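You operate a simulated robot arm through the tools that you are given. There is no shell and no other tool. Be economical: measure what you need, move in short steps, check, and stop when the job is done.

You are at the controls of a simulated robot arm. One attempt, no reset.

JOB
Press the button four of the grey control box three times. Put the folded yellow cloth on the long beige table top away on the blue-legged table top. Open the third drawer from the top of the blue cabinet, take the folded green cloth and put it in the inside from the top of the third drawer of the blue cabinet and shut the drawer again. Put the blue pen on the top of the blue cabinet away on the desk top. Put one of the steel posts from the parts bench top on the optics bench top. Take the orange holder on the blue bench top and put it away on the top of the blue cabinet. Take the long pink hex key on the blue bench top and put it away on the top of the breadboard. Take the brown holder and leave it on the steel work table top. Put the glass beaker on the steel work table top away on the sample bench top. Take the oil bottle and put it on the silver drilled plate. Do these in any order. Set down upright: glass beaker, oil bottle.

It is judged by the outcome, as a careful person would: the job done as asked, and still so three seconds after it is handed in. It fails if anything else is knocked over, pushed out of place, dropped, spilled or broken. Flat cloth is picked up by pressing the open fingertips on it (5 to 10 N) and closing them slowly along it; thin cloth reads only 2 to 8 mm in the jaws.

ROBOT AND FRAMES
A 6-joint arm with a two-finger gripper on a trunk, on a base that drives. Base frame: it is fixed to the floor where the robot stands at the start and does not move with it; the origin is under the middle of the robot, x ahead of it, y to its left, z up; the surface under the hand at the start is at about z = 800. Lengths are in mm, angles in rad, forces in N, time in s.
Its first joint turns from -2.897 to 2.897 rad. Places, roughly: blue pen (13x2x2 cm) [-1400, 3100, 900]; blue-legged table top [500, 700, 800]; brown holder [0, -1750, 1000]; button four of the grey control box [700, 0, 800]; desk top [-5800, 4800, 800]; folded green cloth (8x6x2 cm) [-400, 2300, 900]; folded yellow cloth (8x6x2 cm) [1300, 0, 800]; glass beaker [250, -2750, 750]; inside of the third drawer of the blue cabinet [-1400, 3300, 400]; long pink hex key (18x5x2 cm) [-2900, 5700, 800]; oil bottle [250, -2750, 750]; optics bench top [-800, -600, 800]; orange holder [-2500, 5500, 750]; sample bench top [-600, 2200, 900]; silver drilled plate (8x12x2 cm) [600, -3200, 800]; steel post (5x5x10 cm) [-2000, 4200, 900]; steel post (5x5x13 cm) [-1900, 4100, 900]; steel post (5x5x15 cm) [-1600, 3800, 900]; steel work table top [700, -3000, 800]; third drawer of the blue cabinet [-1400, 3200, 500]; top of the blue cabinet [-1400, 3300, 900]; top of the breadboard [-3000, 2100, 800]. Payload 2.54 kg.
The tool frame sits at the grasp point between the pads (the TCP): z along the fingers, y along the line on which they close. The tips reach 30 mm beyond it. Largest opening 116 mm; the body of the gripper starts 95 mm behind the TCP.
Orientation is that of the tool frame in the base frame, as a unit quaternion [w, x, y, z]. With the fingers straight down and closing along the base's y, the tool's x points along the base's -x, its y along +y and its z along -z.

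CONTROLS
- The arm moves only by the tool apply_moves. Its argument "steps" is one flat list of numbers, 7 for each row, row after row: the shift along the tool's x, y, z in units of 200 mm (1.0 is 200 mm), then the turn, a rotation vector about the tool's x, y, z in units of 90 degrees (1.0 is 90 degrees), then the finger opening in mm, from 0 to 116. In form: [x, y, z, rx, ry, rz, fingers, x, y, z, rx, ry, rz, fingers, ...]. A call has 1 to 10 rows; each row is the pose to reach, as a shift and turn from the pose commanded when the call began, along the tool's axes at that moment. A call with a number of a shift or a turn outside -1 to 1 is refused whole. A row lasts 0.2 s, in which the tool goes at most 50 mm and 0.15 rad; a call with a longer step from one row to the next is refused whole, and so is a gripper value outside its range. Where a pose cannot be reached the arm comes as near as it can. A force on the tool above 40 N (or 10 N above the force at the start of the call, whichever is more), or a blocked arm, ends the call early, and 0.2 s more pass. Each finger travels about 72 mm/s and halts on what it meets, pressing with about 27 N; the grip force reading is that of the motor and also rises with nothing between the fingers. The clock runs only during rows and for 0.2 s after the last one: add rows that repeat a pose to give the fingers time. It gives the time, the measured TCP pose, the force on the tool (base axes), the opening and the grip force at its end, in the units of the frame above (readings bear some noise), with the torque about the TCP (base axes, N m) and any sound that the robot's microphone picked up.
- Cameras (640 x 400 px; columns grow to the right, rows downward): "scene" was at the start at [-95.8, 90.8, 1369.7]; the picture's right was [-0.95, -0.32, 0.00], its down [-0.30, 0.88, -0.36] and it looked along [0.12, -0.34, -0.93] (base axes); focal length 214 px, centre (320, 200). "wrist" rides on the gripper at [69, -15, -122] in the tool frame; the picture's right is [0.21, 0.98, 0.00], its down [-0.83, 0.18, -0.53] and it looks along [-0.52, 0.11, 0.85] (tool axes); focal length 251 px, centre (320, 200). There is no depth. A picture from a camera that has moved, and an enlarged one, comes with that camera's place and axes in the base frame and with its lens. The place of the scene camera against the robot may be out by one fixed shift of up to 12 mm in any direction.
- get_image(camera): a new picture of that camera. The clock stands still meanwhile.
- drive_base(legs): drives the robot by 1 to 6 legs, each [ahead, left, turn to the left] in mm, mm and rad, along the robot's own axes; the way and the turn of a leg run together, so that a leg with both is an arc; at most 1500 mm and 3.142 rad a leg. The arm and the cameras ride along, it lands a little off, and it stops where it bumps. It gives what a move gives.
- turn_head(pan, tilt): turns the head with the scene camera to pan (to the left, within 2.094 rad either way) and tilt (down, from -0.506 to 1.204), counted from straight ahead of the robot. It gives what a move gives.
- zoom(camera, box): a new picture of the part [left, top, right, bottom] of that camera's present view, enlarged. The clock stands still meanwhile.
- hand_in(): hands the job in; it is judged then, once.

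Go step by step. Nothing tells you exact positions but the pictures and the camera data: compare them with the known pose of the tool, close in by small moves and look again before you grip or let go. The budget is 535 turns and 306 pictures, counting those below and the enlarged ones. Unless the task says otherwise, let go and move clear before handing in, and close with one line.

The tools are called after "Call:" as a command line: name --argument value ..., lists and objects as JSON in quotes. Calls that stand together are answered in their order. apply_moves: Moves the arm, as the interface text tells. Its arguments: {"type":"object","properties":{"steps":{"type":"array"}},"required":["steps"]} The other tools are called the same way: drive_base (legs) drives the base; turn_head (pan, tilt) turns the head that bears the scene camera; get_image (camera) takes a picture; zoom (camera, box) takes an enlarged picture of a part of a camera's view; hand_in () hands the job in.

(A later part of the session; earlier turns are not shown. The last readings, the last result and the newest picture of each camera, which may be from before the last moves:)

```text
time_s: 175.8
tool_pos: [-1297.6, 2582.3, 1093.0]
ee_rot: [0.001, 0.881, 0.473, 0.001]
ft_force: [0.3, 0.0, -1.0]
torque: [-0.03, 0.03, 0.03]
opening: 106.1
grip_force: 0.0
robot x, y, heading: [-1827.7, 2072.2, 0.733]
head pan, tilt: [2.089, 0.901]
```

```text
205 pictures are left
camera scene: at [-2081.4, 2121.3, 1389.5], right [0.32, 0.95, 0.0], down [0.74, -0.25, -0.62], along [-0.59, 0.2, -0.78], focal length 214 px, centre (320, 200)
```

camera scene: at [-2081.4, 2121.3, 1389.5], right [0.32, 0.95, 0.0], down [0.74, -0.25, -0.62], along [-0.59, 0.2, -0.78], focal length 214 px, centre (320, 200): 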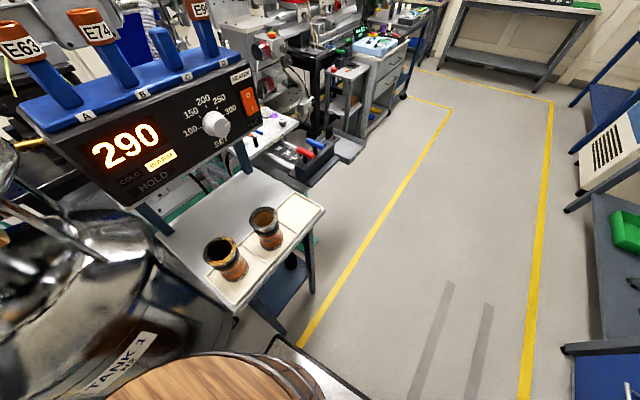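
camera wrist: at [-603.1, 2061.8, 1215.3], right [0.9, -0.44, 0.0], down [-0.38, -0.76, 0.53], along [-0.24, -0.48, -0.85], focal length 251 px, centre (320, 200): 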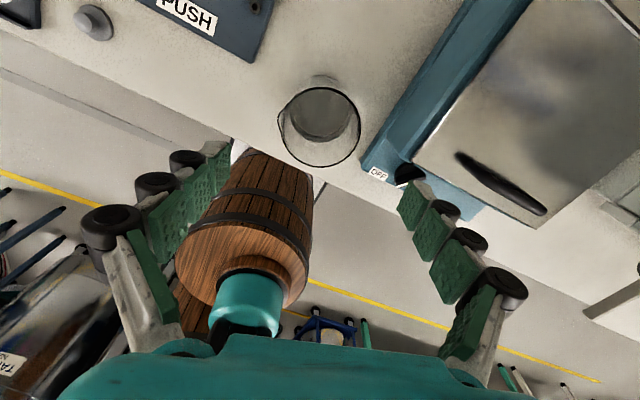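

The rear seems to have touched a small side table; nothing on it moved. I retract and raise the arm, then move forward into the aisle before strafing on.

Call:
apply_moves --steps '[-0.18, -0.07, -0.08, 0, 0, 0, 106, -0.36, -0.14, -0.16, 0, 0, 0, 106, -0.54, -0.21, -0.24, 0, 0, 0, 106, -0.73, -0.28, -0.32, 0, 0, 0, 106, -0.93, -0.36, -0.4, 0, 0, 0, 106]'

Call:
drive_base --legs '[[170, 0, -0.115], [0, 640, 0]]'

Call:
turn_head --pan 0.1 --tilt 0.8

Call:
get_image --camera "scene"

```text
time_s: 176.9
tool_pos: [-1427.5, 2442.1, 1173.1]
ee_rot: [-0.003, 0.878, 0.479, -0.001]
ft_force: [0.2, 0.8, -0.4]
torque: [-0.02, 0.04, -0.03]
opening: 106.3
grip_force: 0.1
out of reach, approached as far as the arm can: row 1, 2, 3, 4, 5
robot x, y, heading: [-1830.2, 2078.9, 0.726]
head pan, tilt: [2.089, 0.901]
```

```text
time_s: 181.6
tool_pos: [-1624.1, 3021.3, 1174.4]
ee_rot: [-0.003, 0.905, 0.426, 0.0]
ft_force: [0.0, 1.0, -0.9]
torque: [-0.01, 0.05, 0.0]
opening: 105.8
grip_force: 0.0
robot x, y, heading: [-2065.9, 2701.7, 0.611]
head pan, tilt: [2.089, 0.901]
```

```text
time_s: 183.5
tool_pos: [-1623.0, 3022.0, 1173.8]
ee_rot: [-0.004, 0.905, 0.426, -0.001]
ft_force: [0.5, 0.4, -0.4]
torque: [-0.02, -0.01, 0.0]
opening: 105.9
grip_force: 0.0
robot x, y, heading: [-2063.6, 2701.2, 0.619]
head pan, tilt: [0.099, 0.799]
```

```text
204 pictures are left
camera scene: at [-2180.5, 2803.1, 1397.4], right [0.65, -0.76, 0.0], down [-0.54, -0.47, -0.7], along [0.53, 0.46, -0.72], focal length 214 px, centre (320, 200)
```

scene: 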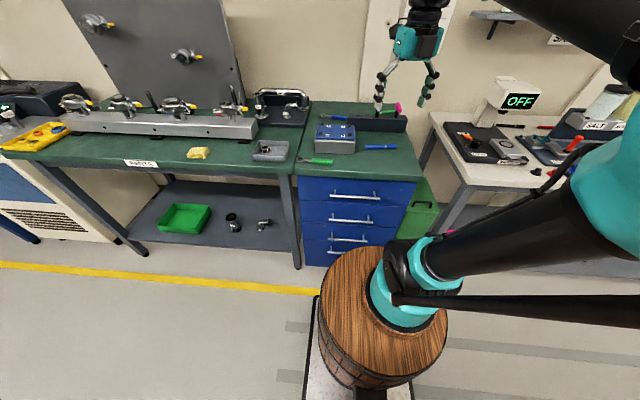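

The blue cabinet is right ahead. I zoom on the drawers and the cabinet top.

Call:
zoom --camera "scene" --box '[280, 100, 440, 275]'

```text
2.29 times, centred on (360, 188) of scene
camera zoom: at [-2180.5, 2803.1, 1397.4], right [0.65, -0.76, 0.0], down [-0.54, -0.47, -0.7], along [0.53, 0.46, -0.72], focal length 490 px, centre (229, 229)
```

zoom: 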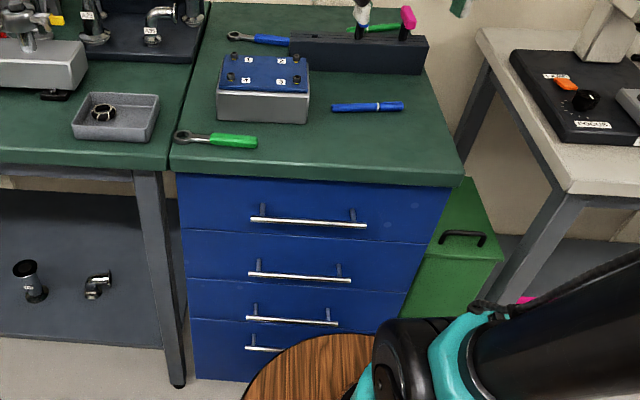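

Four drawers; the third handle is at about (-1626, 3100, 475). I'll grip the bar with the tool pitched 45° forward; first I back off a bit and turn the tool (yaw -90°).

Call:
drive_base --legs '[[-110, 60, 0]]'

Call:
apply_moves --steps '[0, 0, 0, 0, 0, -0.09, 90, 0, 0, 0, 0, 0, -0.18, 80, 0, 0, 0, 0, 0, -0.27, 70, 0, 0, 0, 0, 0, -0.36, 60, 0, 0, 0, 0, 0, -0.45, 60, 0, 0, 0, 0, 0, -0.54, 60, 0, 0, 0, 0, 0, -0.63, 60, 0, 0, 0, 0, 0, -0.72, 60, 0, 0, 0, 0, 0, -0.81, 60, 0, 0, 0, 0, 0, -0.9, 60]'

```text
time_s: 184.8
tool_pos: [-1747.0, 3007.8, 1172.7]
ee_rot: [-0.003, 0.904, 0.427, -0.002]
ft_force: [0.9, -0.8, -0.2]
torque: [0.02, 0.01, 0.0]
opening: 106.2
grip_force: 0.1
robot x, y, heading: [-2191.6, 2687.6, 0.618]
head pan, tilt: [0.099, 0.799]
```

```text
time_s: 187.0
tool_pos: [-1747.8, 3007.9, 1172.7]
ee_rot: [-0.002, 0.409, 0.913, 0.001]
ft_force: [-0.5, -0.3, 0.2]
torque: [0.02, 0.01, -0.02]
opening: 59.9
grip_force: 0.0
robot x, y, heading: [-2190.3, 2687.2, 0.614]
head pan, tilt: [0.099, 0.799]
```

Now I fine-tune yaw, then pitch the tool 45° toward the cabinet.

Call:
apply_moves --steps '[0, 0, 0, 0, 0, 0.071, 60]'

Call:
apply_moves --steps '[0, 0, 0, -0.09, 0, 0, 60, 0, 0, 0, -0.18, 0, 0, 60, 0, 0, 0, -0.27, 0, 0, 60, 0, 0, 0, -0.36, 0, 0, 60, 0, 0, 0, -0.45, 0, 0, 60, 0, 0, 0, -0.5, 0, 0, 60]'

Call:
get_image --camera "wrist"

```text
time_s: 187.4
tool_pos: [-1748.5, 3008.1, 1174.5]
ee_rot: [-0.003, 0.461, 0.887, 0.002]
ft_force: [-0.2, -0.9, 1.0]
torque: [0.02, 0.02, 0.03]
opening: 60.2
grip_force: 0.1
robot x, y, heading: [-2186.8, 2690.6, 0.619]
head pan, tilt: [0.099, 0.799]
```

```text
time_s: 188.8
tool_pos: [-1748.3, 3008.0, 1174.2]
ee_rot: [0.173, 0.427, 0.819, 0.342]
ft_force: [-0.5, 0.0, -0.6]
torque: [-0.01, 0.0, 0.0]
opening: 60.3
grip_force: 0.1
robot x, y, heading: [-2189.5, 2687.5, 0.615]
head pan, tilt: [0.099, 0.799]
```

```text
202 pictures are left
camera wrist: at [-1867.3, 3008.4, 1249.5], right [0.44, 0.57, 0.69], down [0.27, -0.82, 0.5], along [0.85, -0.03, -0.52], focal length 251 px, centre (320, 200)
```

wrist: 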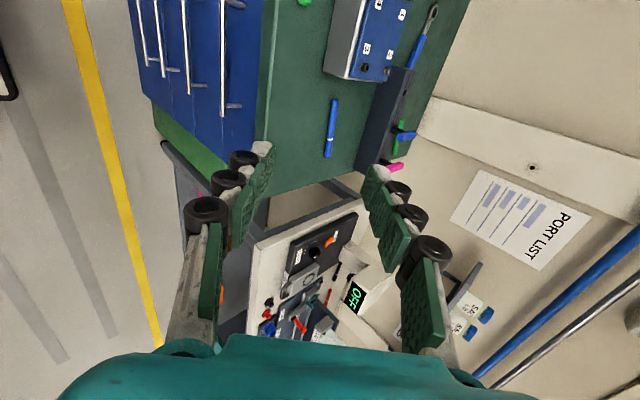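

The tool points 45° down-forward, and the four handles are visible. I descend in three parts towards the third handle, keeping the orientation.

Call:
apply_moves --steps '[0, -0.13, 0.167, 0, 0, 0, 60, 0, -0.26, 0.334, 0, 0, 0, 60, 0, -0.39, 0.5, 0, 0, 0, 60, 0, -0.52, 0.668, 0, 0, 0, 60, 0, -0.645, 0.835, 0, 0, 0, 60]'

Call:
apply_moves --steps '[0, -0.13, 0.167, 0, 0, 0, 60, 0, -0.26, 0.334, 0, 0, 0, 60, 0, -0.39, 0.5, 0, 0, 0, 60, 0, -0.52, 0.668, 0, 0, 0, 60, 0, -0.645, 0.835, 0, 0, 0, 60]'

Call:
get_image --camera "wrist"

Call:
get_image --camera "scene"

```text
time_s: 190.0
tool_pos: [-1726.9, 3026.1, 964.1]
ee_rot: [0.174, 0.427, 0.819, 0.341]
ft_force: [-0.7, 0.3, -0.6]
torque: [0.03, 0.01, 0.02]
opening: 59.9
grip_force: 0.1
robot x, y, heading: [-2186.4, 2686.4, 0.612]
head pan, tilt: [0.099, 0.799]
```

```text
time_s: 191.2
tool_pos: [-1709.5, 3038.0, 826.2]
ee_rot: [0.173, 0.427, 0.82, 0.34]
ft_force: [-0.1, -0.2, -0.1]
torque: [-0.01, 0.03, 0.01]
opening: 60.1
grip_force: 0.0
out of reach, approached as far as the arm can: row 4, 5
robot x, y, heading: [-2190.9, 2688.7, 0.615]
head pan, tilt: [0.099, 0.799]
```

```text
201 pictures are left
camera wrist: at [-1828.9, 3040.2, 902.6], right [0.44, 0.57, 0.69], down [0.27, -0.82, 0.5], along [0.85, -0.03, -0.52], focal length 251 px, centre (320, 200)
```

wrist: 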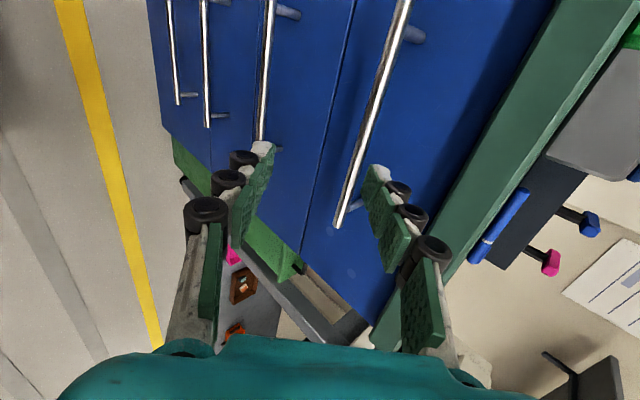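

```text
200 pictures are left
camera scene: at [-2305.2, 2788.5, 1397.4], right [0.65, -0.76, 0.0], down [-0.54, -0.47, -0.7], along [0.53, 0.46, -0.72], focal length 214 px, centre (320, 200)
```

scene: 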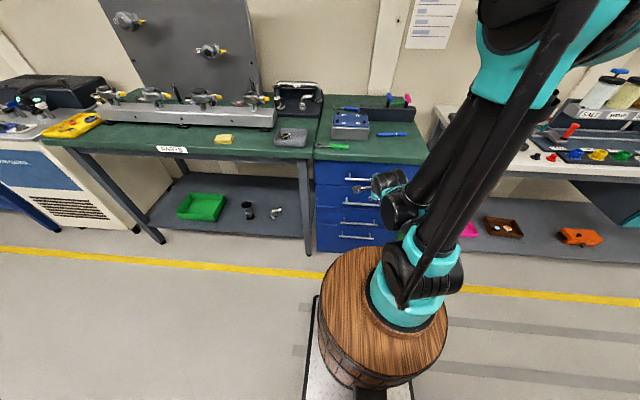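

At this distance the arm can't go lower with the tool pitched (too folded). I retreat the hand and reposition the robot to the right and diagonal, farther from the handle.

Call:
apply_moves --steps '[0, 0, -0.2, 0, 0, 0, 60, 0, 0, -0.4, 0, 0, 0, 60, 0, 0, -0.6, 0, 0, 0, 60, 0, 0, -0.8, 0, 0, 0, 60]'

Call:
drive_base --legs '[[0, -690, 0], [0, 0, 0.94], [104, -120, 0]]'

Call:
turn_head --pan 0.0 --tilt 0.8

Call:
get_image --camera "scene"

```text
time_s: 192.2
tool_pos: [-1793.8, 2992.0, 936.0]
ee_rot: [0.174, 0.427, 0.82, 0.34]
ft_force: [-0.2, 1.0, -0.1]
torque: [-0.05, 0.04, -0.04]
opening: 60.2
grip_force: 0.1
out of reach, approached as far as the arm can: row 4
robot x, y, heading: [-2190.7, 2689.8, 0.613]
head pan, tilt: [0.099, 0.799]
```

```text
time_s: 199.4
tool_pos: [-1681.6, 2726.0, 935.9]
ee_rot: [0.0, 0.01, 0.924, 0.382]
ft_force: [0.7, 0.4, -0.1]
torque: [0.0, 0.01, -0.03]
opening: 59.8
grip_force: 0.0
robot x, y, heading: [-1668.6, 2226.0, 1.555]
head pan, tilt: [0.099, 0.799]
```

```text
time_s: 200.1
tool_pos: [-1683.0, 2726.6, 936.0]
ee_rot: [-0.001, 0.009, 0.924, 0.382]
ft_force: [0.3, 0.0, 0.4]
torque: [-0.03, 0.0, -0.03]
opening: 60.1
grip_force: 0.0
robot x, y, heading: [-1668.0, 2228.2, 1.554]
head pan, tilt: [0.0, 0.799]
```

```text
199 pictures are left
camera scene: at [-1814.8, 2185.4, 1397.4], right [1.0, -0.02, 0.0], down [-0.01, -0.72, -0.7], along [0.01, 0.7, -0.72], focal length 214 px, centre (320, 200)
```

scene: 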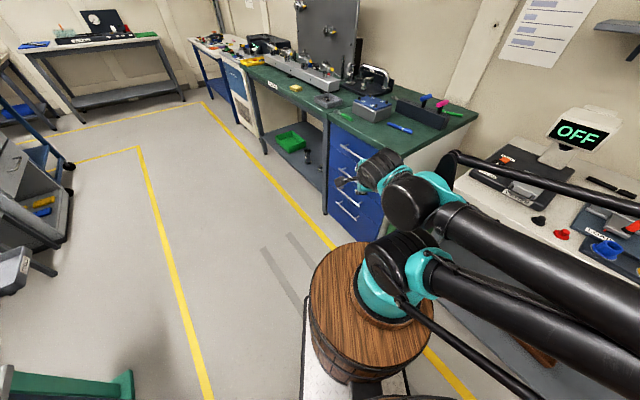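

The handle is now directly ahead at about 870 mm. I yaw the pitched tool by -50° so it points square at the drawer front.

Call:
apply_moves --steps '[0, 0, 0, 0, -0.0655, 0.0655, 60, 0, 0, 0, 0, -0.131, 0.131, 60, 0, 0, 0, 0, -0.1965, 0.1965, 60, 0, 0, 0, 0, -0.262, 0.262, 60, 0, 0, 0, 0, -0.3275, 0.3275, 60, 0, 0, 0, 0, -0.393, 0.393, 60]'

```text
time_s: 201.5
tool_pos: [-1622.1, 2767.1, 934.4]
ee_rot: [0.163, 0.393, 0.84, 0.337]
ft_force: [0.3, -0.8, 0.0]
torque: [-0.01, 0.01, 0.01]
opening: 60.1
grip_force: 0.1
out of reach, approached as far as the arm can: row 4, 5, 6
robot x, y, heading: [-1668.6, 2226.2, 1.557]
head pan, tilt: [0.0, 0.799]
```

Orientation is right. I go down towards the pre-grip point in steps.

Call:
apply_moves --steps '[0.111, -0.069, 0.156, 0, 0, 0, 60, 0.222, -0.138, 0.312, 0, 0, 0, 60, 0.333, -0.207, 0.468, 0, 0, 0, 60, 0.445, -0.277, 0.625, 0, 0, 0, 60]'

Call:
apply_moves --steps '[0.111, -0.069, 0.156, 0, 0, 0, 60, 0.222, -0.138, 0.312, 0, 0, 0, 60, 0.333, -0.207, 0.468, 0, 0, 0, 60, 0.445, -0.277, 0.625, 0, 0, 0, 60]'

Call:
get_image --camera "wrist"

```text
time_s: 202.5
tool_pos: [-1642.3, 2868.4, 806.3]
ee_rot: [0.163, 0.399, 0.835, 0.343]
ft_force: [0.3, -1.6, 0.2]
torque: [0.02, 0.03, 0.04]
opening: 60.0
grip_force: 0.1
robot x, y, heading: [-1671.0, 2230.6, 1.556]
head pan, tilt: [0.0, 0.799]
```

```text
time_s: 203.5
tool_pos: [-1672.7, 2997.5, 714.6]
ee_rot: [0.163, 0.4, 0.835, 0.342]
ft_force: [0.1, 0.3, 0.7]
torque: [0.03, 0.0, 0.03]
opening: 60.3
grip_force: 0.1
out of reach, approached as far as the arm can: row 1, 2, 3, 4
robot x, y, heading: [-1671.7, 2229.5, 1.557]
head pan, tilt: [0.0, 0.799]
```

```text
198 pictures are left
camera wrist: at [-1791.3, 2990.1, 791.2], right [0.41, 0.6, 0.69], down [0.33, -0.8, 0.51], along [0.85, 0.02, -0.52], focal length 251 px, centre (320, 200)
```

wrist: 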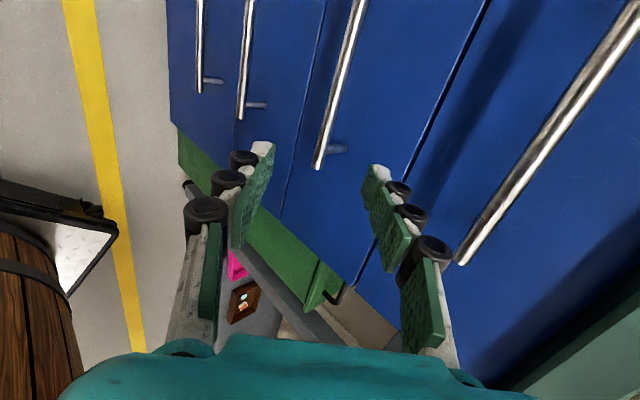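

Still limited; likely the wrist's last joint, so I back off and flip the gripper 180° about its axis to get to the middle of its range.

Call:
apply_moves --steps '[0, 0, -0.2, 0, 0, -0.06, 60, 0, 0, -0.3, 0, 0, -0.15, 60, 0, 0, -0.3, 0, 0, -0.24, 60, 0, 0, -0.3, 0, 0, -0.33, 60, 0, 0, -0.3, 0, 0, -0.42, 60, 0, 0, -0.3, 0, 0, -0.51, 60, 0, 0, -0.3, 0, 0, -0.6, 60, 0, 0, -0.3, 0, 0, -0.69, 60, 0, 0, -0.3, 0, 0, -0.78, 60]'

Call:
apply_moves --steps '[0, 0, 0, 0, 0, -0.09, 60, 0, 0, 0, 0, 0, -0.18, 60, 0, 0, 0, 0, 0, -0.27, 60, 0, 0, 0, 0, 0, -0.36, 60, 0, 0, 0, 0, 0, -0.45, 60, 0, 0, 0, 0, 0, -0.54, 60, 0, 0, 0, 0, 0, -0.63, 60, 0, 0, 0, 0, 0, -0.72, 60, 0, 0, 0, 0, 0, -0.81, 60]'

Call:
apply_moves --steps '[0, 0, 0, 0, 0, -0.09, 60, 0, 0, 0, 0, 0, -0.18, 60, 0, 0, 0, 0, 0, -0.27, 60, 0, 0, 0, 0, 0, -0.36, 60, 0, 0, 0, 0, 0, -0.41, 60]'

```text
time_s: 205.5
tool_pos: [-1705.2, 2971.3, 758.4]
ee_rot: [0.332, -0.154, 0.912, 0.187]
ft_force: [-0.2, 0.2, 0.8]
torque: [0.0, 0.01, 0.01]
opening: 60.0
grip_force: 0.0
robot x, y, heading: [-1673.3, 2230.8, 1.552]
head pan, tilt: [0.0, 0.799]
```

```text
time_s: 207.5
tool_pos: [-1704.6, 2971.8, 756.8]
ee_rot: [-0.377, 0.666, -0.642, 0.046]
ft_force: [0.0, 0.0, -0.3]
torque: [0.01, 0.0, -0.02]
opening: 59.9
grip_force: 0.1
robot x, y, heading: [-1669.3, 2229.5, 1.557]
head pan, tilt: [0.0, 0.799]
```

```text
time_s: 208.7
tool_pos: [-1704.7, 2971.2, 757.5]
ee_rot: [-0.344, 0.834, -0.399, 0.163]
ft_force: [0.6, 0.1, 0.5]
torque: [0.01, -0.01, -0.01]
opening: 60.0
grip_force: 0.1
robot x, y, heading: [-1674.9, 2229.9, 1.553]
head pan, tilt: [0.0, 0.799]
```

Flipped. I try going down again.

Call:
apply_moves --steps '[-0.054, 0.096, 0.19, 0, 0, 0, 60, -0.108, 0.19, 0.38, 0, 0, 0, 60, -0.162, 0.288, 0.58, 0, 0, 0, 60, -0.216, 0.384, 0.78, 0, 0, 0, 60, -0.27, 0.48, 0.98, 0, 0, 0, 60]'

Call:
get_image --camera "wrist"

```text
time_s: 209.9
tool_pos: [-1702.7, 3102.0, 573.2]
ee_rot: [-0.343, 0.834, -0.4, 0.163]
ft_force: [-0.5, 0.0, -0.5]
torque: [0.03, -0.02, 0.02]
opening: 60.1
grip_force: 0.1
out of reach, approached as far as the arm can: row 2, 3, 4, 5
robot x, y, heading: [-1671.7, 2228.5, 1.556]
head pan, tilt: [0.0, 0.799]
```

```text
197 pictures are left
camera wrist: at [-1716.6, 3000.4, 670.1], right [-0.41, -0.6, -0.69], down [-0.91, 0.33, 0.25], along [0.07, 0.73, -0.68], focal length 251 px, centre (320, 200)
```

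wrist: 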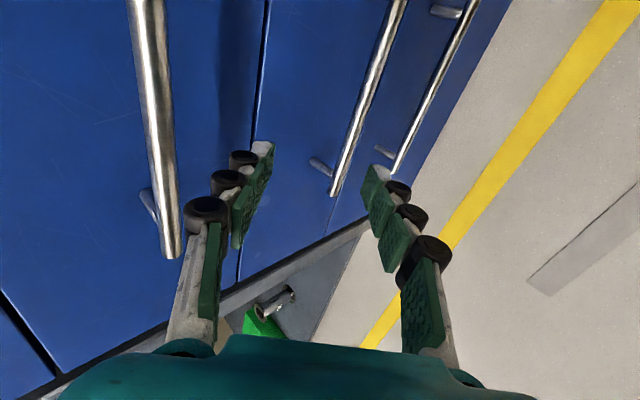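

Going lower works at larger radius. The third bar is at about d=455, z=478, centre (-1638, 3099). I drive back 110 mm so that it's about 980 mm away, then approach.

Call:
drive_base --legs '[[-100, 0, 0]]'

```text
time_s: 211.0
tool_pos: [-1703.1, 3000.8, 572.9]
ee_rot: [-0.343, 0.835, -0.399, 0.163]
ft_force: [0.3, -1.1, -0.9]
torque: [0.05, 0.0, 0.0]
opening: 60.2
grip_force: 0.1
robot x, y, heading: [-1675.0, 2131.2, 1.555]
head pan, tilt: [0.0, 0.799]
```

Call:
apply_moves --steps '[-0.09, -0.032, 0.14, 0, 0, 0, 70, -0.175, -0.064, 0.28, 0, 0, 0, 80, -0.175, -0.064, 0.28, 0, 0, 0, 80]'

Call:
get_image --camera "wrist"

```text
time_s: 211.8
tool_pos: [-1688.1, 3059.7, 542.3]
ee_rot: [-0.342, 0.835, -0.399, 0.163]
ft_force: [-0.2, 0.1, -0.3]
torque: [0.03, -0.02, 0.01]
opening: 80.1
grip_force: 0.1
robot x, y, heading: [-1670.9, 2126.4, 1.558]
head pan, tilt: [0.0, 0.799]
```

```text
196 pictures are left
camera wrist: at [-1702.9, 2958.2, 639.9], right [-0.41, -0.6, -0.69], down [-0.91, 0.33, 0.25], along [0.07, 0.73, -0.68], focal length 251 px, centre (320, 200)
```

wrist: 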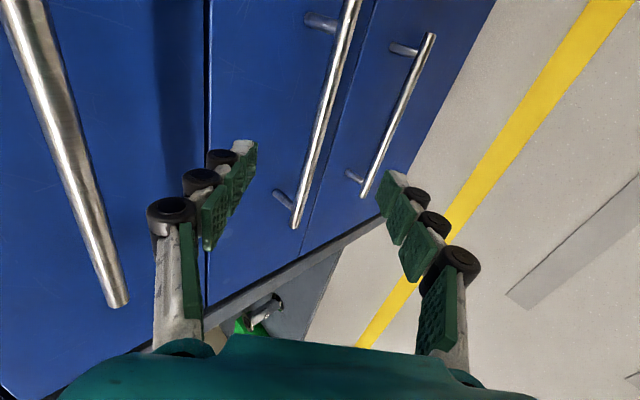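

The third bar lies exactly on the tool's closing plane. I advance 75 mm along the tool axis and look.

Call:
apply_moves --steps '[0, 0, 0.15, 0, 0, 0, 70, 0, 0, 0.28, 0, 0, 0, 60, 0, 0, 0.375, 0, 0, 0, 56]'

Call:
get_image --camera "wrist"

```text
time_s: 212.6
tool_pos: [-1646.2, 3092.7, 489.9]
ee_rot: [-0.343, 0.835, -0.399, 0.163]
ft_force: [-0.5, -0.2, -0.1]
torque: [-0.01, 0.03, -0.01]
opening: 55.9
grip_force: 0.0
robot x, y, heading: [-1676.1, 2131.8, 1.553]
head pan, tilt: [0.0, 0.799]
```

```text
195 pictures are left
camera wrist: at [-1662.3, 2991.4, 586.5], right [-0.41, -0.6, -0.69], down [-0.91, 0.33, 0.25], along [0.07, 0.73, -0.68], focal length 251 px, centre (320, 200)
```

wrist: 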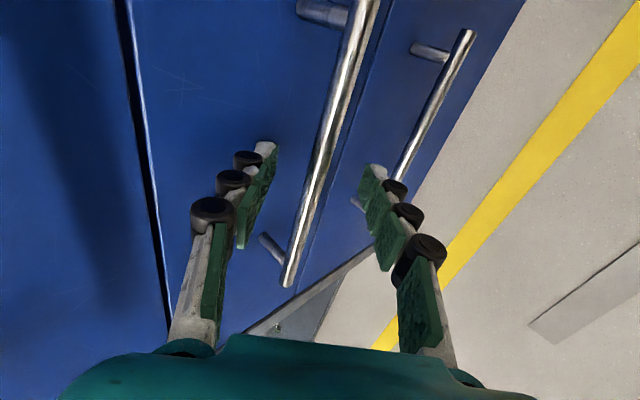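

The bar is between the fingers, about 15 mm ahead of the TCP. I advance 12 mm and close.

Call:
apply_moves --steps '[0, 0, 0.03, 0, 0, 0, 56, 0, 0, 0.06, 0, 0, 0, 50, 0, 0, 0.06, 0, 0, 0, 38, 0, 0, 0.06, 0, 0, 0, 26, 0, 0, 0.06, 0, 0, 0, 14, 0, 0, 0.06, 0, 0, 0, 5, 0, 0, 0.06, 0, 0, 0, 2]'

Call:
get_image --camera "wrist"

```text
time_s: 214.2
tool_pos: [-1640.1, 3097.1, 483.4]
ee_rot: [-0.343, 0.834, -0.399, 0.163]
ft_force: [0.7, 8.9, 26.3]
torque: [0.09, 0.19, -0.67]
opening: 10.0
grip_force: 37.1
robot x, y, heading: [-1670.9, 2131.0, 1.553]
head pan, tilt: [0.0, 0.799]
```

```text
194 pictures are left
camera wrist: at [-1655.4, 2996.4, 579.3], right [-0.41, -0.6, -0.69], down [-0.91, 0.32, 0.25], along [0.07, 0.73, -0.68], focal length 251 px, centre (320, 200)
```

wrist: 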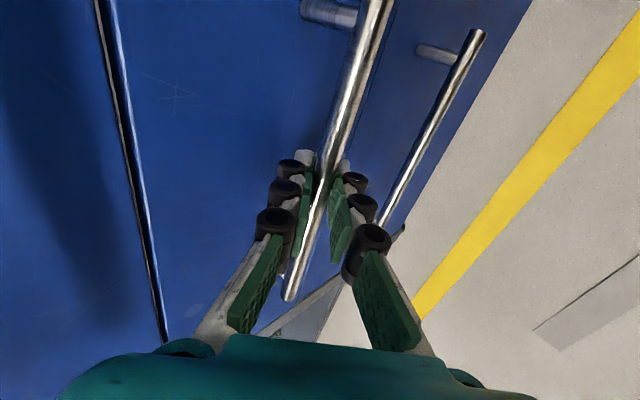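

The bar is gripped (10 mm). I relieve the residual force slightly.

Call:
apply_moves --steps '[0, -0.008, -0.008, 0, 0, 0, 2, 0, -0.008, -0.008, 0, 0, 0, 2]'

```text
time_s: 214.8
tool_pos: [-1640.7, 3095.4, 483.2]
ee_rot: [-0.342, 0.835, -0.399, 0.162]
ft_force: [1.2, 9.7, 0.9]
torque: [0.86, 0.54, -0.01]
opening: 9.9
grip_force: 37.1
robot x, y, heading: [-1675.7, 2132.7, 1.553]
head pan, tilt: [0.0, 0.799]
```

Now I pull the drawer by driving the base straight away from the cabinet, first 60 mm.

Call:
drive_base --legs '[[-36, 48, 0]]'

Call:
get_image --camera "wrist"

```text
time_s: 215.8
tool_pos: [-1688.9, 3061.9, 482.9]
ee_rot: [-0.344, 0.835, -0.398, 0.163]
ft_force: [-4.0, 7.5, -7.0]
torque: [0.71, 0.47, -0.2]
opening: 10.1
grip_force: 37.2
robot x, y, heading: [-1724.0, 2092.4, 1.555]
head pan, tilt: [0.0, 0.799]
```

```text
193 pictures are left
camera wrist: at [-1704.7, 2960.9, 579.8], right [-0.41, -0.6, -0.69], down [-0.91, 0.32, 0.25], along [0.07, 0.73, -0.68], focal length 251 px, centre (320, 200)
```

wrist: 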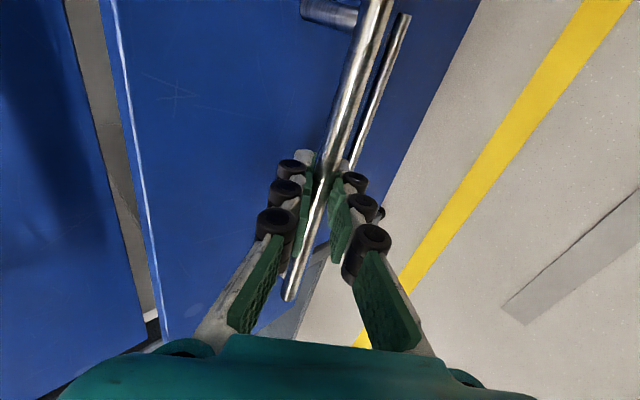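

The drawer is coming out. I pull another 120 mm.

Call:
drive_base --legs '[[-71, 97, 0]]'

Call:
get_image --camera "wrist"

Call:
get_image --camera "scene"

```text
time_s: 217.0
tool_pos: [-1787.9, 2990.9, 483.1]
ee_rot: [-0.343, 0.834, -0.4, 0.163]
ft_force: [5.5, -5.9, -6.9]
torque: [0.43, 0.28, -0.56]
opening: 9.8
grip_force: 37.1
robot x, y, heading: [-1821.1, 2019.2, 1.551]
head pan, tilt: [0.0, 0.799]
```

```text
192 pictures are left
camera wrist: at [-1802.7, 2890.4, 579.9], right [-0.41, -0.6, -0.69], down [-0.91, 0.33, 0.25], along [0.07, 0.73, -0.68], focal length 251 px, centre (320, 200)
```

wrist: 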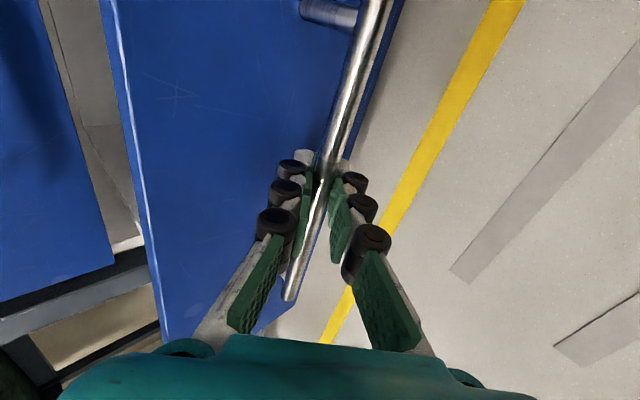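

```text
191 pictures are left
camera scene: at [-1963.8, 1979.5, 1397.4], right [1.0, -0.02, 0.0], down [-0.01, -0.72, -0.7], along [0.01, 0.7, -0.72], focal length 214 px, centre (320, 200)
```

scene: 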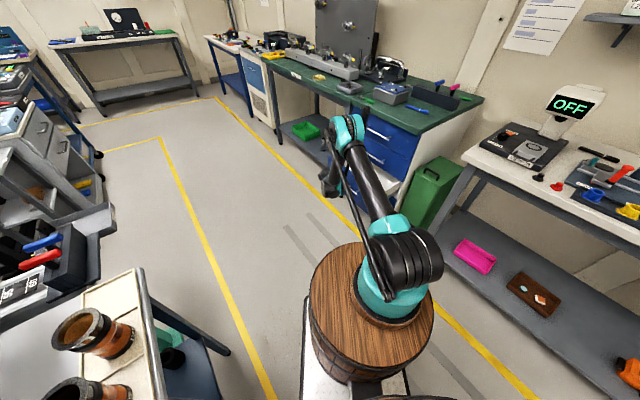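

It is open about 180 mm. I pull a further 80 mm with the arm.

Call:
apply_moves --steps '[-0.006, 0.07, -0.07, 0, 0, 0, 2, -0.012, 0.14, -0.14, 0, 0, 0, 2, -0.018, 0.21, -0.21, 0, 0, 0, 2, -0.025, 0.283, -0.281, 0, 0, 0, 2]'

```text
time_s: 218.0
tool_pos: [-1852.8, 2943.9, 483.4]
ee_rot: [-0.343, 0.834, -0.4, 0.163]
ft_force: [6.1, -8.5, -7.1]
torque: [0.46, 0.32, -0.18]
opening: 9.8
grip_force: 37.1
robot x, y, heading: [-1819.3, 2022.7, 1.559]
head pan, tilt: [0.0, 0.799]
```

Works; 60 mm more.

Call:
apply_moves --steps '[-0.006, 0.07, -0.07, 0, 0, 0, 2, -0.012, 0.14, -0.14, 0, 0, 0, 2, -0.018, 0.2, -0.2, 0, 0, 0, 2]'

Call:
get_image --camera "wrist"

```text
time_s: 218.8
tool_pos: [-1899.8, 2910.3, 482.2]
ee_rot: [-0.342, 0.834, -0.401, 0.163]
ft_force: [12.8, -18.2, -26.8]
torque: [0.5, 0.28, -0.3]
opening: 9.9
grip_force: 37.2
robot x, y, heading: [-1818.4, 2025.6, 1.557]
head pan, tilt: [0.0, 0.799]
```

```text
190 pictures are left
camera wrist: at [-1914.1, 2810.5, 580.1], right [-0.41, -0.6, -0.68], down [-0.91, 0.33, 0.25], along [0.07, 0.73, -0.68], focal length 251 px, centre (320, 200)
```

wrist: 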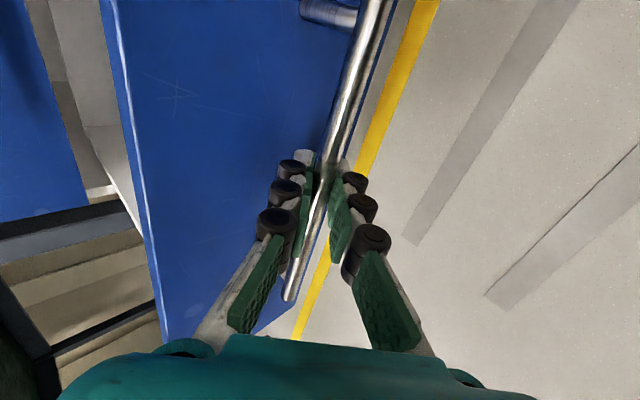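

The drawer is open about 320 mm. I release the bar and withdraw the hand.

Call:
apply_moves --steps '[0, 0, 0, 0, 0, 0, 15, 0, 0, 0, 0, 0, 0, 30, 0, 0, 0, 0, 0, 0, 50, 0, 0, 0, 0, 0, 0, 60, 0, 0, -0.1, 0, 0, 0, 60, 0, 0, -0.25, 0, 0, 0, 60, 0, 0, -0.45, 0, 0, 0, 60, 0, -0.1, -0.62, 0, 0, 0, 60]'

Call:
get_image --camera "wrist"

```text
time_s: 220.6
tool_pos: [-1954.9, 2864.8, 587.7]
ee_rot: [-0.342, 0.834, -0.4, 0.164]
ft_force: [0.3, -0.3, -0.6]
torque: [-0.02, 0.0, -0.01]
opening: 60.0
grip_force: 0.1
robot x, y, heading: [-1823.8, 2024.1, 1.556]
head pan, tilt: [0.0, 0.799]
```

```text
189 pictures are left
camera wrist: at [-1971.1, 2765.7, 684.2], right [-0.41, -0.6, -0.69], down [-0.91, 0.33, 0.25], along [0.07, 0.73, -0.68], focal length 251 px, centre (320, 200)
```

wrist: 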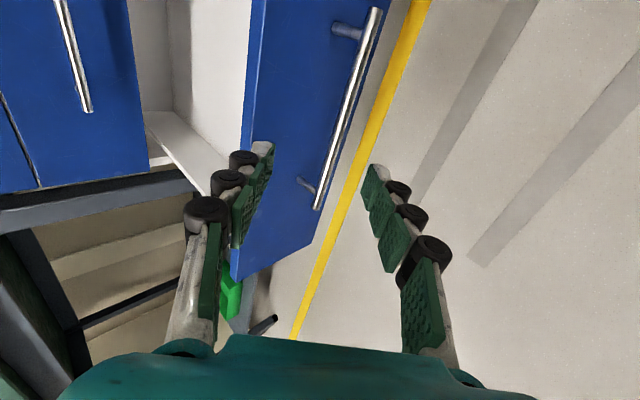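

The drawer stays open. I raise the hand and turn the tool back to straight down.

Call:
apply_moves --steps '[0, -0.14, -0.14, 0, 0, 0, 60, 0, -0.28, -0.28, 0, 0, 0, 60, 0, -0.42, -0.42, 0, 0, 0, 60, 0, -0.56, -0.56, 0, 0, 0, 60, 0, -0.7, -0.7, 0, 0, 0, 60]'

Call:
apply_moves --steps '[0, -0.14, -0.14, -0.09, 0, 0, 60, 0, -0.28, -0.28, -0.18, 0, 0, 60, 0, -0.42, -0.42, -0.27, 0, 0, 60, 0, -0.56, -0.56, -0.36, 0, 0, 60, 0, -0.7, -0.7, -0.43, 0, 0, 60, 0, -0.84, -0.84, -0.5, 0, 0, 60]'

```text
time_s: 221.8
tool_pos: [-1954.1, 2866.5, 783.4]
ee_rot: [-0.342, 0.834, -0.4, 0.164]
ft_force: [0.1, 0.4, -0.6]
torque: [0.04, 0.0, -0.03]
opening: 59.8
grip_force: 0.0
robot x, y, heading: [-1822.0, 2024.4, 1.554]
head pan, tilt: [0.0, 0.799]
```

```text
time_s: 223.2
tool_pos: [-1952.4, 2867.7, 1021.5]
ee_rot: [0.003, 0.902, -0.432, -0.003]
ft_force: [0.0, -0.3, -0.3]
torque: [-0.01, -0.01, 0.0]
opening: 59.9
grip_force: 0.0
robot x, y, heading: [-1823.5, 2019.4, 1.554]
head pan, tilt: [0.0, 0.799]
```

Tool is vertical. I retract and raise the hand, then drive away from the open drawer towards the sample bench.

Call:
apply_moves --steps '[0.15, 0.12, -0.1, 0, 0, 0, 60, 0.3, 0.24, -0.2, 0, 0, 0, 60, 0.45, 0.36, -0.3, 0, 0, 0, 60, 0.6, 0.48, -0.4, 0, 0, 0, 60, 0.75, 0.6, -0.5, 0, 0, 0, 60, 0.9, 0.72, -0.6, 0, 0, 0, 60]'

Call:
drive_base --legs '[[130, -177, 0], [0, 0, -0.94], [0, -700, 0]]'

Call:
turn_head --pan 0.2 --tilt 0.4

Call:
get_image --camera "scene"

```text
time_s: 224.6
tool_pos: [-1951.3, 2637.0, 1141.9]
ee_rot: [0.003, 0.902, -0.432, -0.002]
ft_force: [-0.3, 0.4, 0.8]
torque: [-0.04, -0.05, 0.01]
opening: 60.1
grip_force: 0.1
robot x, y, heading: [-1820.4, 2024.3, 1.555]
head pan, tilt: [0.0, 0.799]
```

```text
time_s: 232.1
tool_pos: [-820.0, 2055.4, 1142.2]
ee_rot: [-0.001, -0.612, 0.791, 0.003]
ft_force: [0.1, -0.6, 0.4]
torque: [-0.03, 0.02, 0.01]
opening: 59.9
grip_force: 0.1
robot x, y, heading: [-1232.8, 1582.4, 0.622]
head pan, tilt: [0.0, 0.799]
```

```text
time_s: 233.0
tool_pos: [-819.7, 2056.0, 1141.9]
ee_rot: [-0.001, -0.612, 0.791, 0.004]
ft_force: [0.9, -0.2, 0.2]
torque: [0.01, -0.01, 0.03]
opening: 60.3
grip_force: 0.0
robot x, y, heading: [-1232.8, 1589.0, 0.616]
head pan, tilt: [0.201, 0.4]
```

```text
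188 pictures are left
camera scene: at [-1350.8, 1696.8, 1432.4], right [0.73, -0.68, 0.0], down [-0.27, -0.29, -0.92], along [0.63, 0.68, -0.39], focal length 214 px, centre (320, 200)
```

scene: 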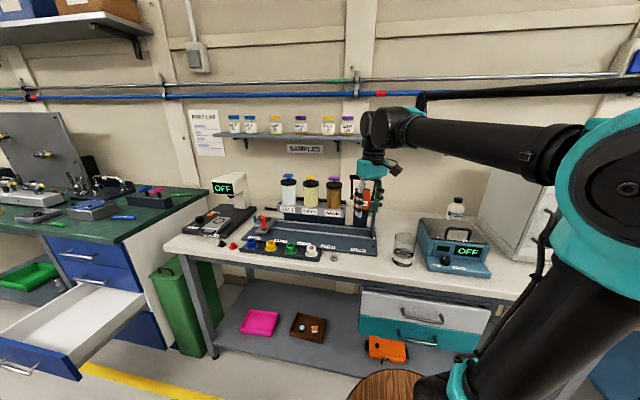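

The drawer is visibly open at left. I check with the wrist camera where the green cloth is.

Call:
get_image --camera "wrist"

Call:
zoom --camera "scene" --box '[300, 120, 500, 270]'

```text
187 pictures are left
camera wrist: at [-822.3, 1984.8, 1264.0], right [-1.0, 0.04, 0.01], down [0.04, 0.84, 0.54], along [0.01, 0.54, -0.84], focal length 251 px, centre (320, 200)
```

wrist: 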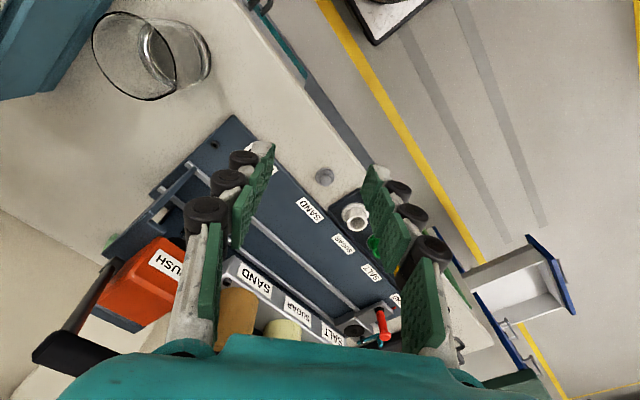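

```text
2.67 times, centred on (400, 195) of scene
camera zoom: at [-1350.8, 1696.8, 1432.4], right [0.73, -0.68, 0.0], down [-0.27, -0.29, -0.92], along [0.63, 0.68, -0.39], focal length 572 px, centre (107, 213)
```

zoom: 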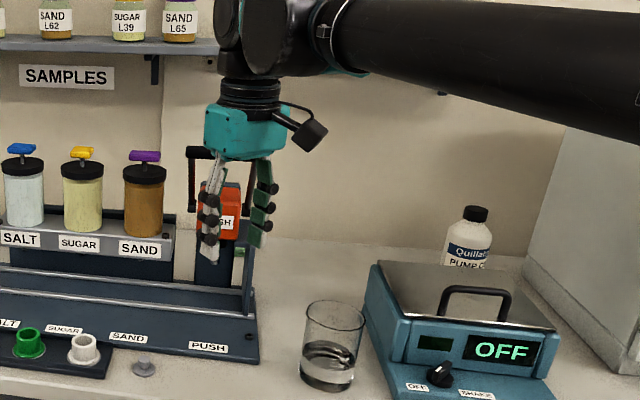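

A sliver of green shows at about (-385, 2320), just behind the dispenser's right end; the shelf ends left of it. I raise the hand and reposition to the right to come in from that side.

Call:
apply_moves --steps '[0, 0, -0.2, 0, 0, 0, 60, 0, 0, -0.4, 0, 0, 0, 60, 0, 0, -0.55, 0, 0, 0, 60]'

Call:
drive_base --legs '[[195, -206, 0], [0, 0, 0.35]]'

Call:
get_image --camera "wrist"

Call:
turn_head --pan 0.0 --tilt 0.5

Call:
get_image --camera "scene"

```text
time_s: 233.8
tool_pos: [-821.1, 2054.9, 1253.5]
ee_rot: [-0.001, -0.612, 0.791, 0.003]
ft_force: [0.9, 0.2, -0.5]
torque: [-0.03, -0.02, 0.0]
opening: 59.8
grip_force: 0.1
robot x, y, heading: [-1236.3, 1581.2, 0.627]
head pan, tilt: [0.201, 0.4]
```

```text
time_s: 236.9
tool_pos: [-730.8, 2106.1, 1252.4]
ee_rot: [0.002, 0.738, -0.674, -0.002]
ft_force: [-1.6, -0.5, 0.1]
torque: [-0.02, -0.09, -0.01]
opening: 59.9
grip_force: 0.0
robot x, y, heading: [-964.2, 1525.7, 0.966]
head pan, tilt: [0.201, 0.4]
```

```text
185 pictures are left
camera wrist: at [-709.3, 2039.0, 1373.9], right [-0.95, -0.3, 0.01], down [-0.25, 0.81, 0.54], along [-0.17, 0.51, -0.84], focal length 251 px, centre (320, 200)
```

wrist: 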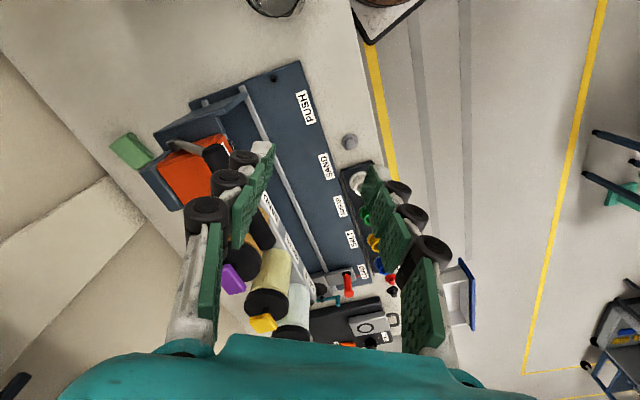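

```text
time_s: 237.6
tool_pos: [-730.4, 2105.6, 1252.3]
ee_rot: [0.002, 0.738, -0.674, -0.003]
ft_force: [0.7, 0.8, -0.3]
torque: [-0.01, -0.01, 0.0]
opening: 59.8
grip_force: 0.1
robot x, y, heading: [-964.1, 1525.0, 0.964]
head pan, tilt: [0.0, 0.499]
```

```text
184 pictures are left
camera scene: at [-1096.7, 1578.7, 1423.4], right [0.82, -0.57, 0.0], down [-0.27, -0.39, -0.88], along [0.5, 0.72, -0.48], focal length 214 px, centre (320, 200)
```

scene: 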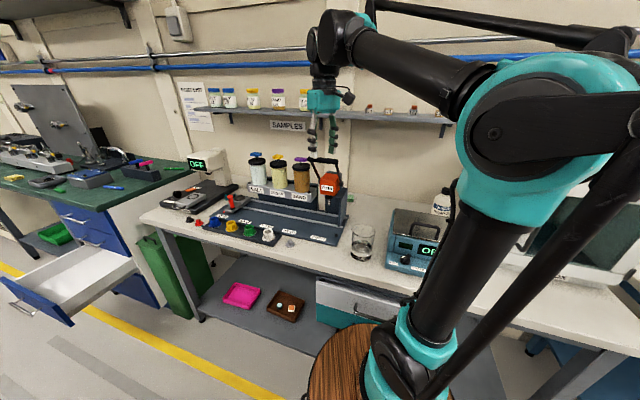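

The cloth is fully visible from here: centre about (-402, 2336), under a wall shelf (z about 1290). I plan to go down right of the dispenser handle and slide in under the shelf. First I move to (-452, 2143) up high, turning the tool.

Call:
apply_moves --steps '[-0.006, -0.14, 0, 0, 0, -0.082, 80, -0.012, -0.28, 0, 0, 0, -0.164, 80, -0.018, -0.42, 0, 0, 0, -0.246, 80, -0.024, -0.56, 0, 0, 0, -0.328, 80, -0.03, -0.7, 0, 0, 0, -0.41, 80]'

Call:
get_image --camera "wrist"

```text
time_s: 238.8
tool_pos: [-591.3, 2123.9, 1251.7]
ee_rot: [0.001, 0.914, -0.406, -0.003]
ft_force: [-0.6, -0.3, -0.3]
torque: [0.03, -0.05, -0.01]
opening: 80.0
grip_force: 0.1
robot x, y, heading: [-962.1, 1526.7, 0.963]
head pan, tilt: [0.0, 0.499]
```

```text
183 pictures are left
camera wrist: at [-533.7, 2083.2, 1372.6], right [-0.58, -0.81, 0.0], down [-0.68, 0.49, 0.54], along [-0.44, 0.31, -0.84], focal length 251 px, centre (320, 200)
```

wrist: 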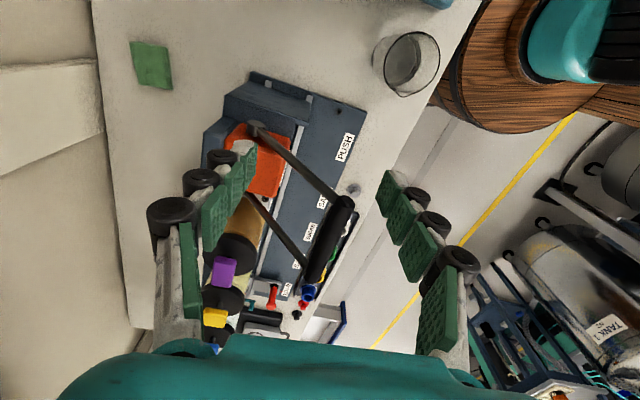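

Very clear view: the cloth's centre is at about (-397, 2341) and its short axis matches my tool's closing axis. I move to the waypoint right of the dispenser, then go down there.

Call:
apply_moves --steps '[0.13, -0.19, 0, 0, 0, 0, 80, 0.26, -0.39, 0, 0, 0, 0, 80, 0.395, -0.58, 0, 0, 0, 0, 80, 0.395, -0.58, 0.22, 0, 0, 0, 80, 0.395, -0.58, 0.44, 0, 0, 0, 80, 0.395, -0.58, 0.66, 0, 0, 0, 80, 0.395, -0.58, 0.88, 0, 0, 0, 80]'

Call:
get_image --camera "wrist"

Call:
get_image --camera "scene"

```text
time_s: 240.4
tool_pos: [-453.4, 2144.0, 1074.0]
ee_rot: [0.002, 0.914, -0.407, -0.003]
ft_force: [-0.2, -0.1, 0.1]
torque: [0.01, -0.02, 0.01]
opening: 79.8
grip_force: 0.1
robot x, y, heading: [-965.1, 1522.9, 0.96]
head pan, tilt: [0.0, 0.499]
```

```text
182 pictures are left
camera wrist: at [-396.4, 2102.6, 1196.6], right [-0.58, -0.81, 0.0], down [-0.68, 0.49, 0.54], along [-0.44, 0.31, -0.84], focal length 251 px, centre (320, 200)
```

wrist: 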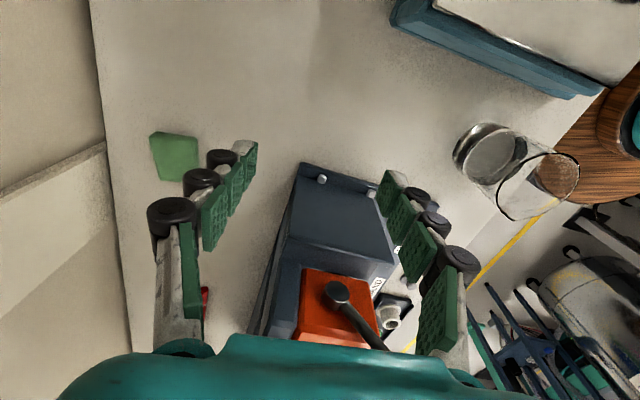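

```text
181 pictures are left
camera scene: at [-1096.8, 1578.6, 1423.4], right [0.82, -0.57, 0.0], down [-0.27, -0.39, -0.88], along [0.5, 0.72, -0.48], focal length 214 px, centre (320, 200)
```

scene: 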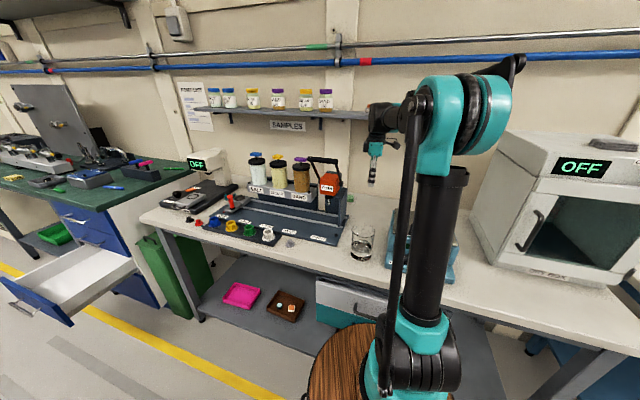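

The path is clear: I shift 4 mm right... rather 20 mm, descend to 915 beside the dispenser, then slide back under the shelf.

Call:
apply_moves --steps '[0.1, 0, 0, 0, 0, 0, 80, 0.1, 0, 0.2, 0, 0, 0, 80, 0.1, 0, 0.4, 0, 0, 0, 80, 0.1, 0, 0.6, 0, 0, 0, 80, 0.1, 0, 0.79, 0, 0, 0, 80]'

Call:
zoom --camera "scene" --box '[290, 60, 450, 260]'

```text
time_s: 241.6
tool_pos: [-441.0, 2128.1, 916.6]
ee_rot: [0.001, 0.914, -0.407, -0.004]
ft_force: [0.0, 0.3, -0.4]
torque: [-0.03, -0.02, 0.0]
opening: 79.8
grip_force: 0.0
robot x, y, heading: [-961.5, 1523.8, 0.96]
head pan, tilt: [0.0, 0.499]
```

```text
2.00 times, centred on (370, 160) of scene
camera zoom: at [-1096.8, 1578.6, 1423.4], right [0.82, -0.57, 0.0], down [-0.27, -0.39, -0.88], along [0.5, 0.72, -0.48], focal length 429 px, centre (220, 280)
```

zoom: 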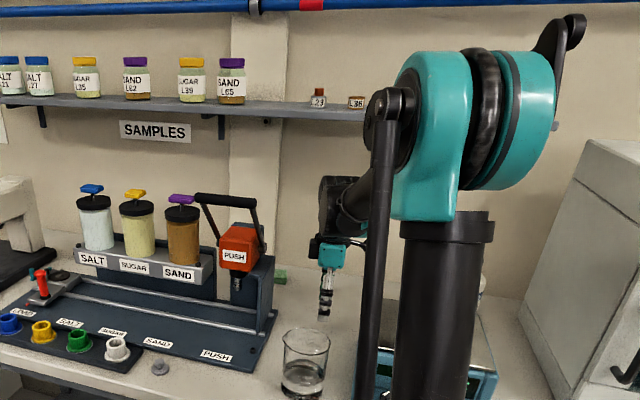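

The wrist top is at about 1198, well under the shelf (about 1285). I slide back 173 mm at this height.

Call:
apply_moves --steps '[0, -0.15, 0, 0, 0, 0, 80, 0, -0.3, 0, 0, 0, 0, 80, 0, -0.45, 0, 0, 0, 0, 80, 0, -0.6, 0, 0, 0, 0, 80]'

Call:
zoom --camera "scene" --box '[290, 60, 450, 260]'

Call:
get_image --camera "wrist"

```text
time_s: 242.6
tool_pos: [-352.6, 2207.0, 915.4]
ee_rot: [0.002, 0.913, -0.408, -0.004]
ft_force: [-0.6, 0.7, 0.1]
torque: [0.03, -0.04, -0.04]
opening: 80.2
grip_force: 0.1
robot x, y, heading: [-964.3, 1527.7, 0.965]
head pan, tilt: [0.0, 0.499]
```

```text
2.00 times, centred on (370, 160) of scene
camera zoom: at [-1096.9, 1578.4, 1423.4], right [0.82, -0.57, 0.0], down [-0.27, -0.39, -0.88], along [0.5, 0.72, -0.48], focal length 429 px, centre (220, 280)
```

zoom: 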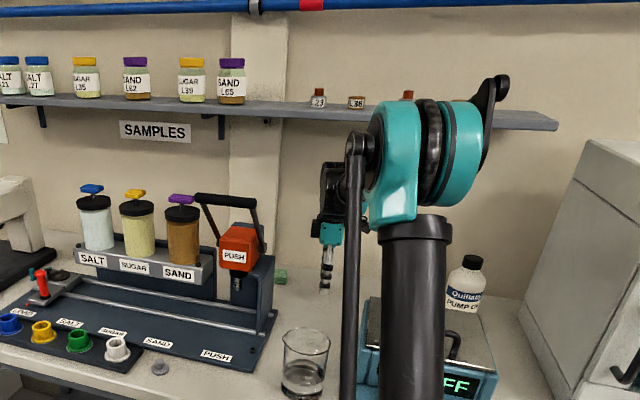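

```text
178 pictures are left
camera wrist: at [-294.7, 2168.1, 1037.4], right [-0.58, -0.81, 0.0], down [-0.68, 0.49, 0.54], along [-0.44, 0.31, -0.84], focal length 251 px, centre (320, 200)
```

wrist: 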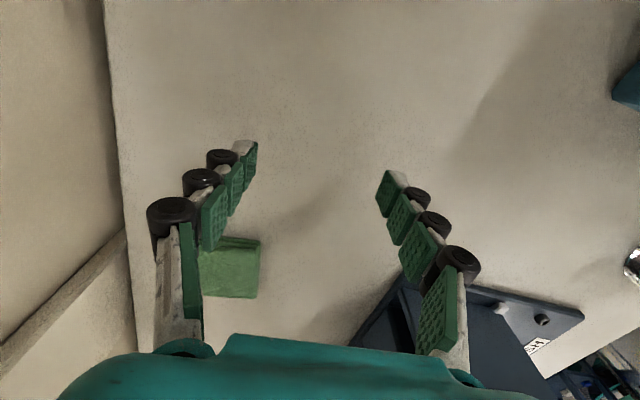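

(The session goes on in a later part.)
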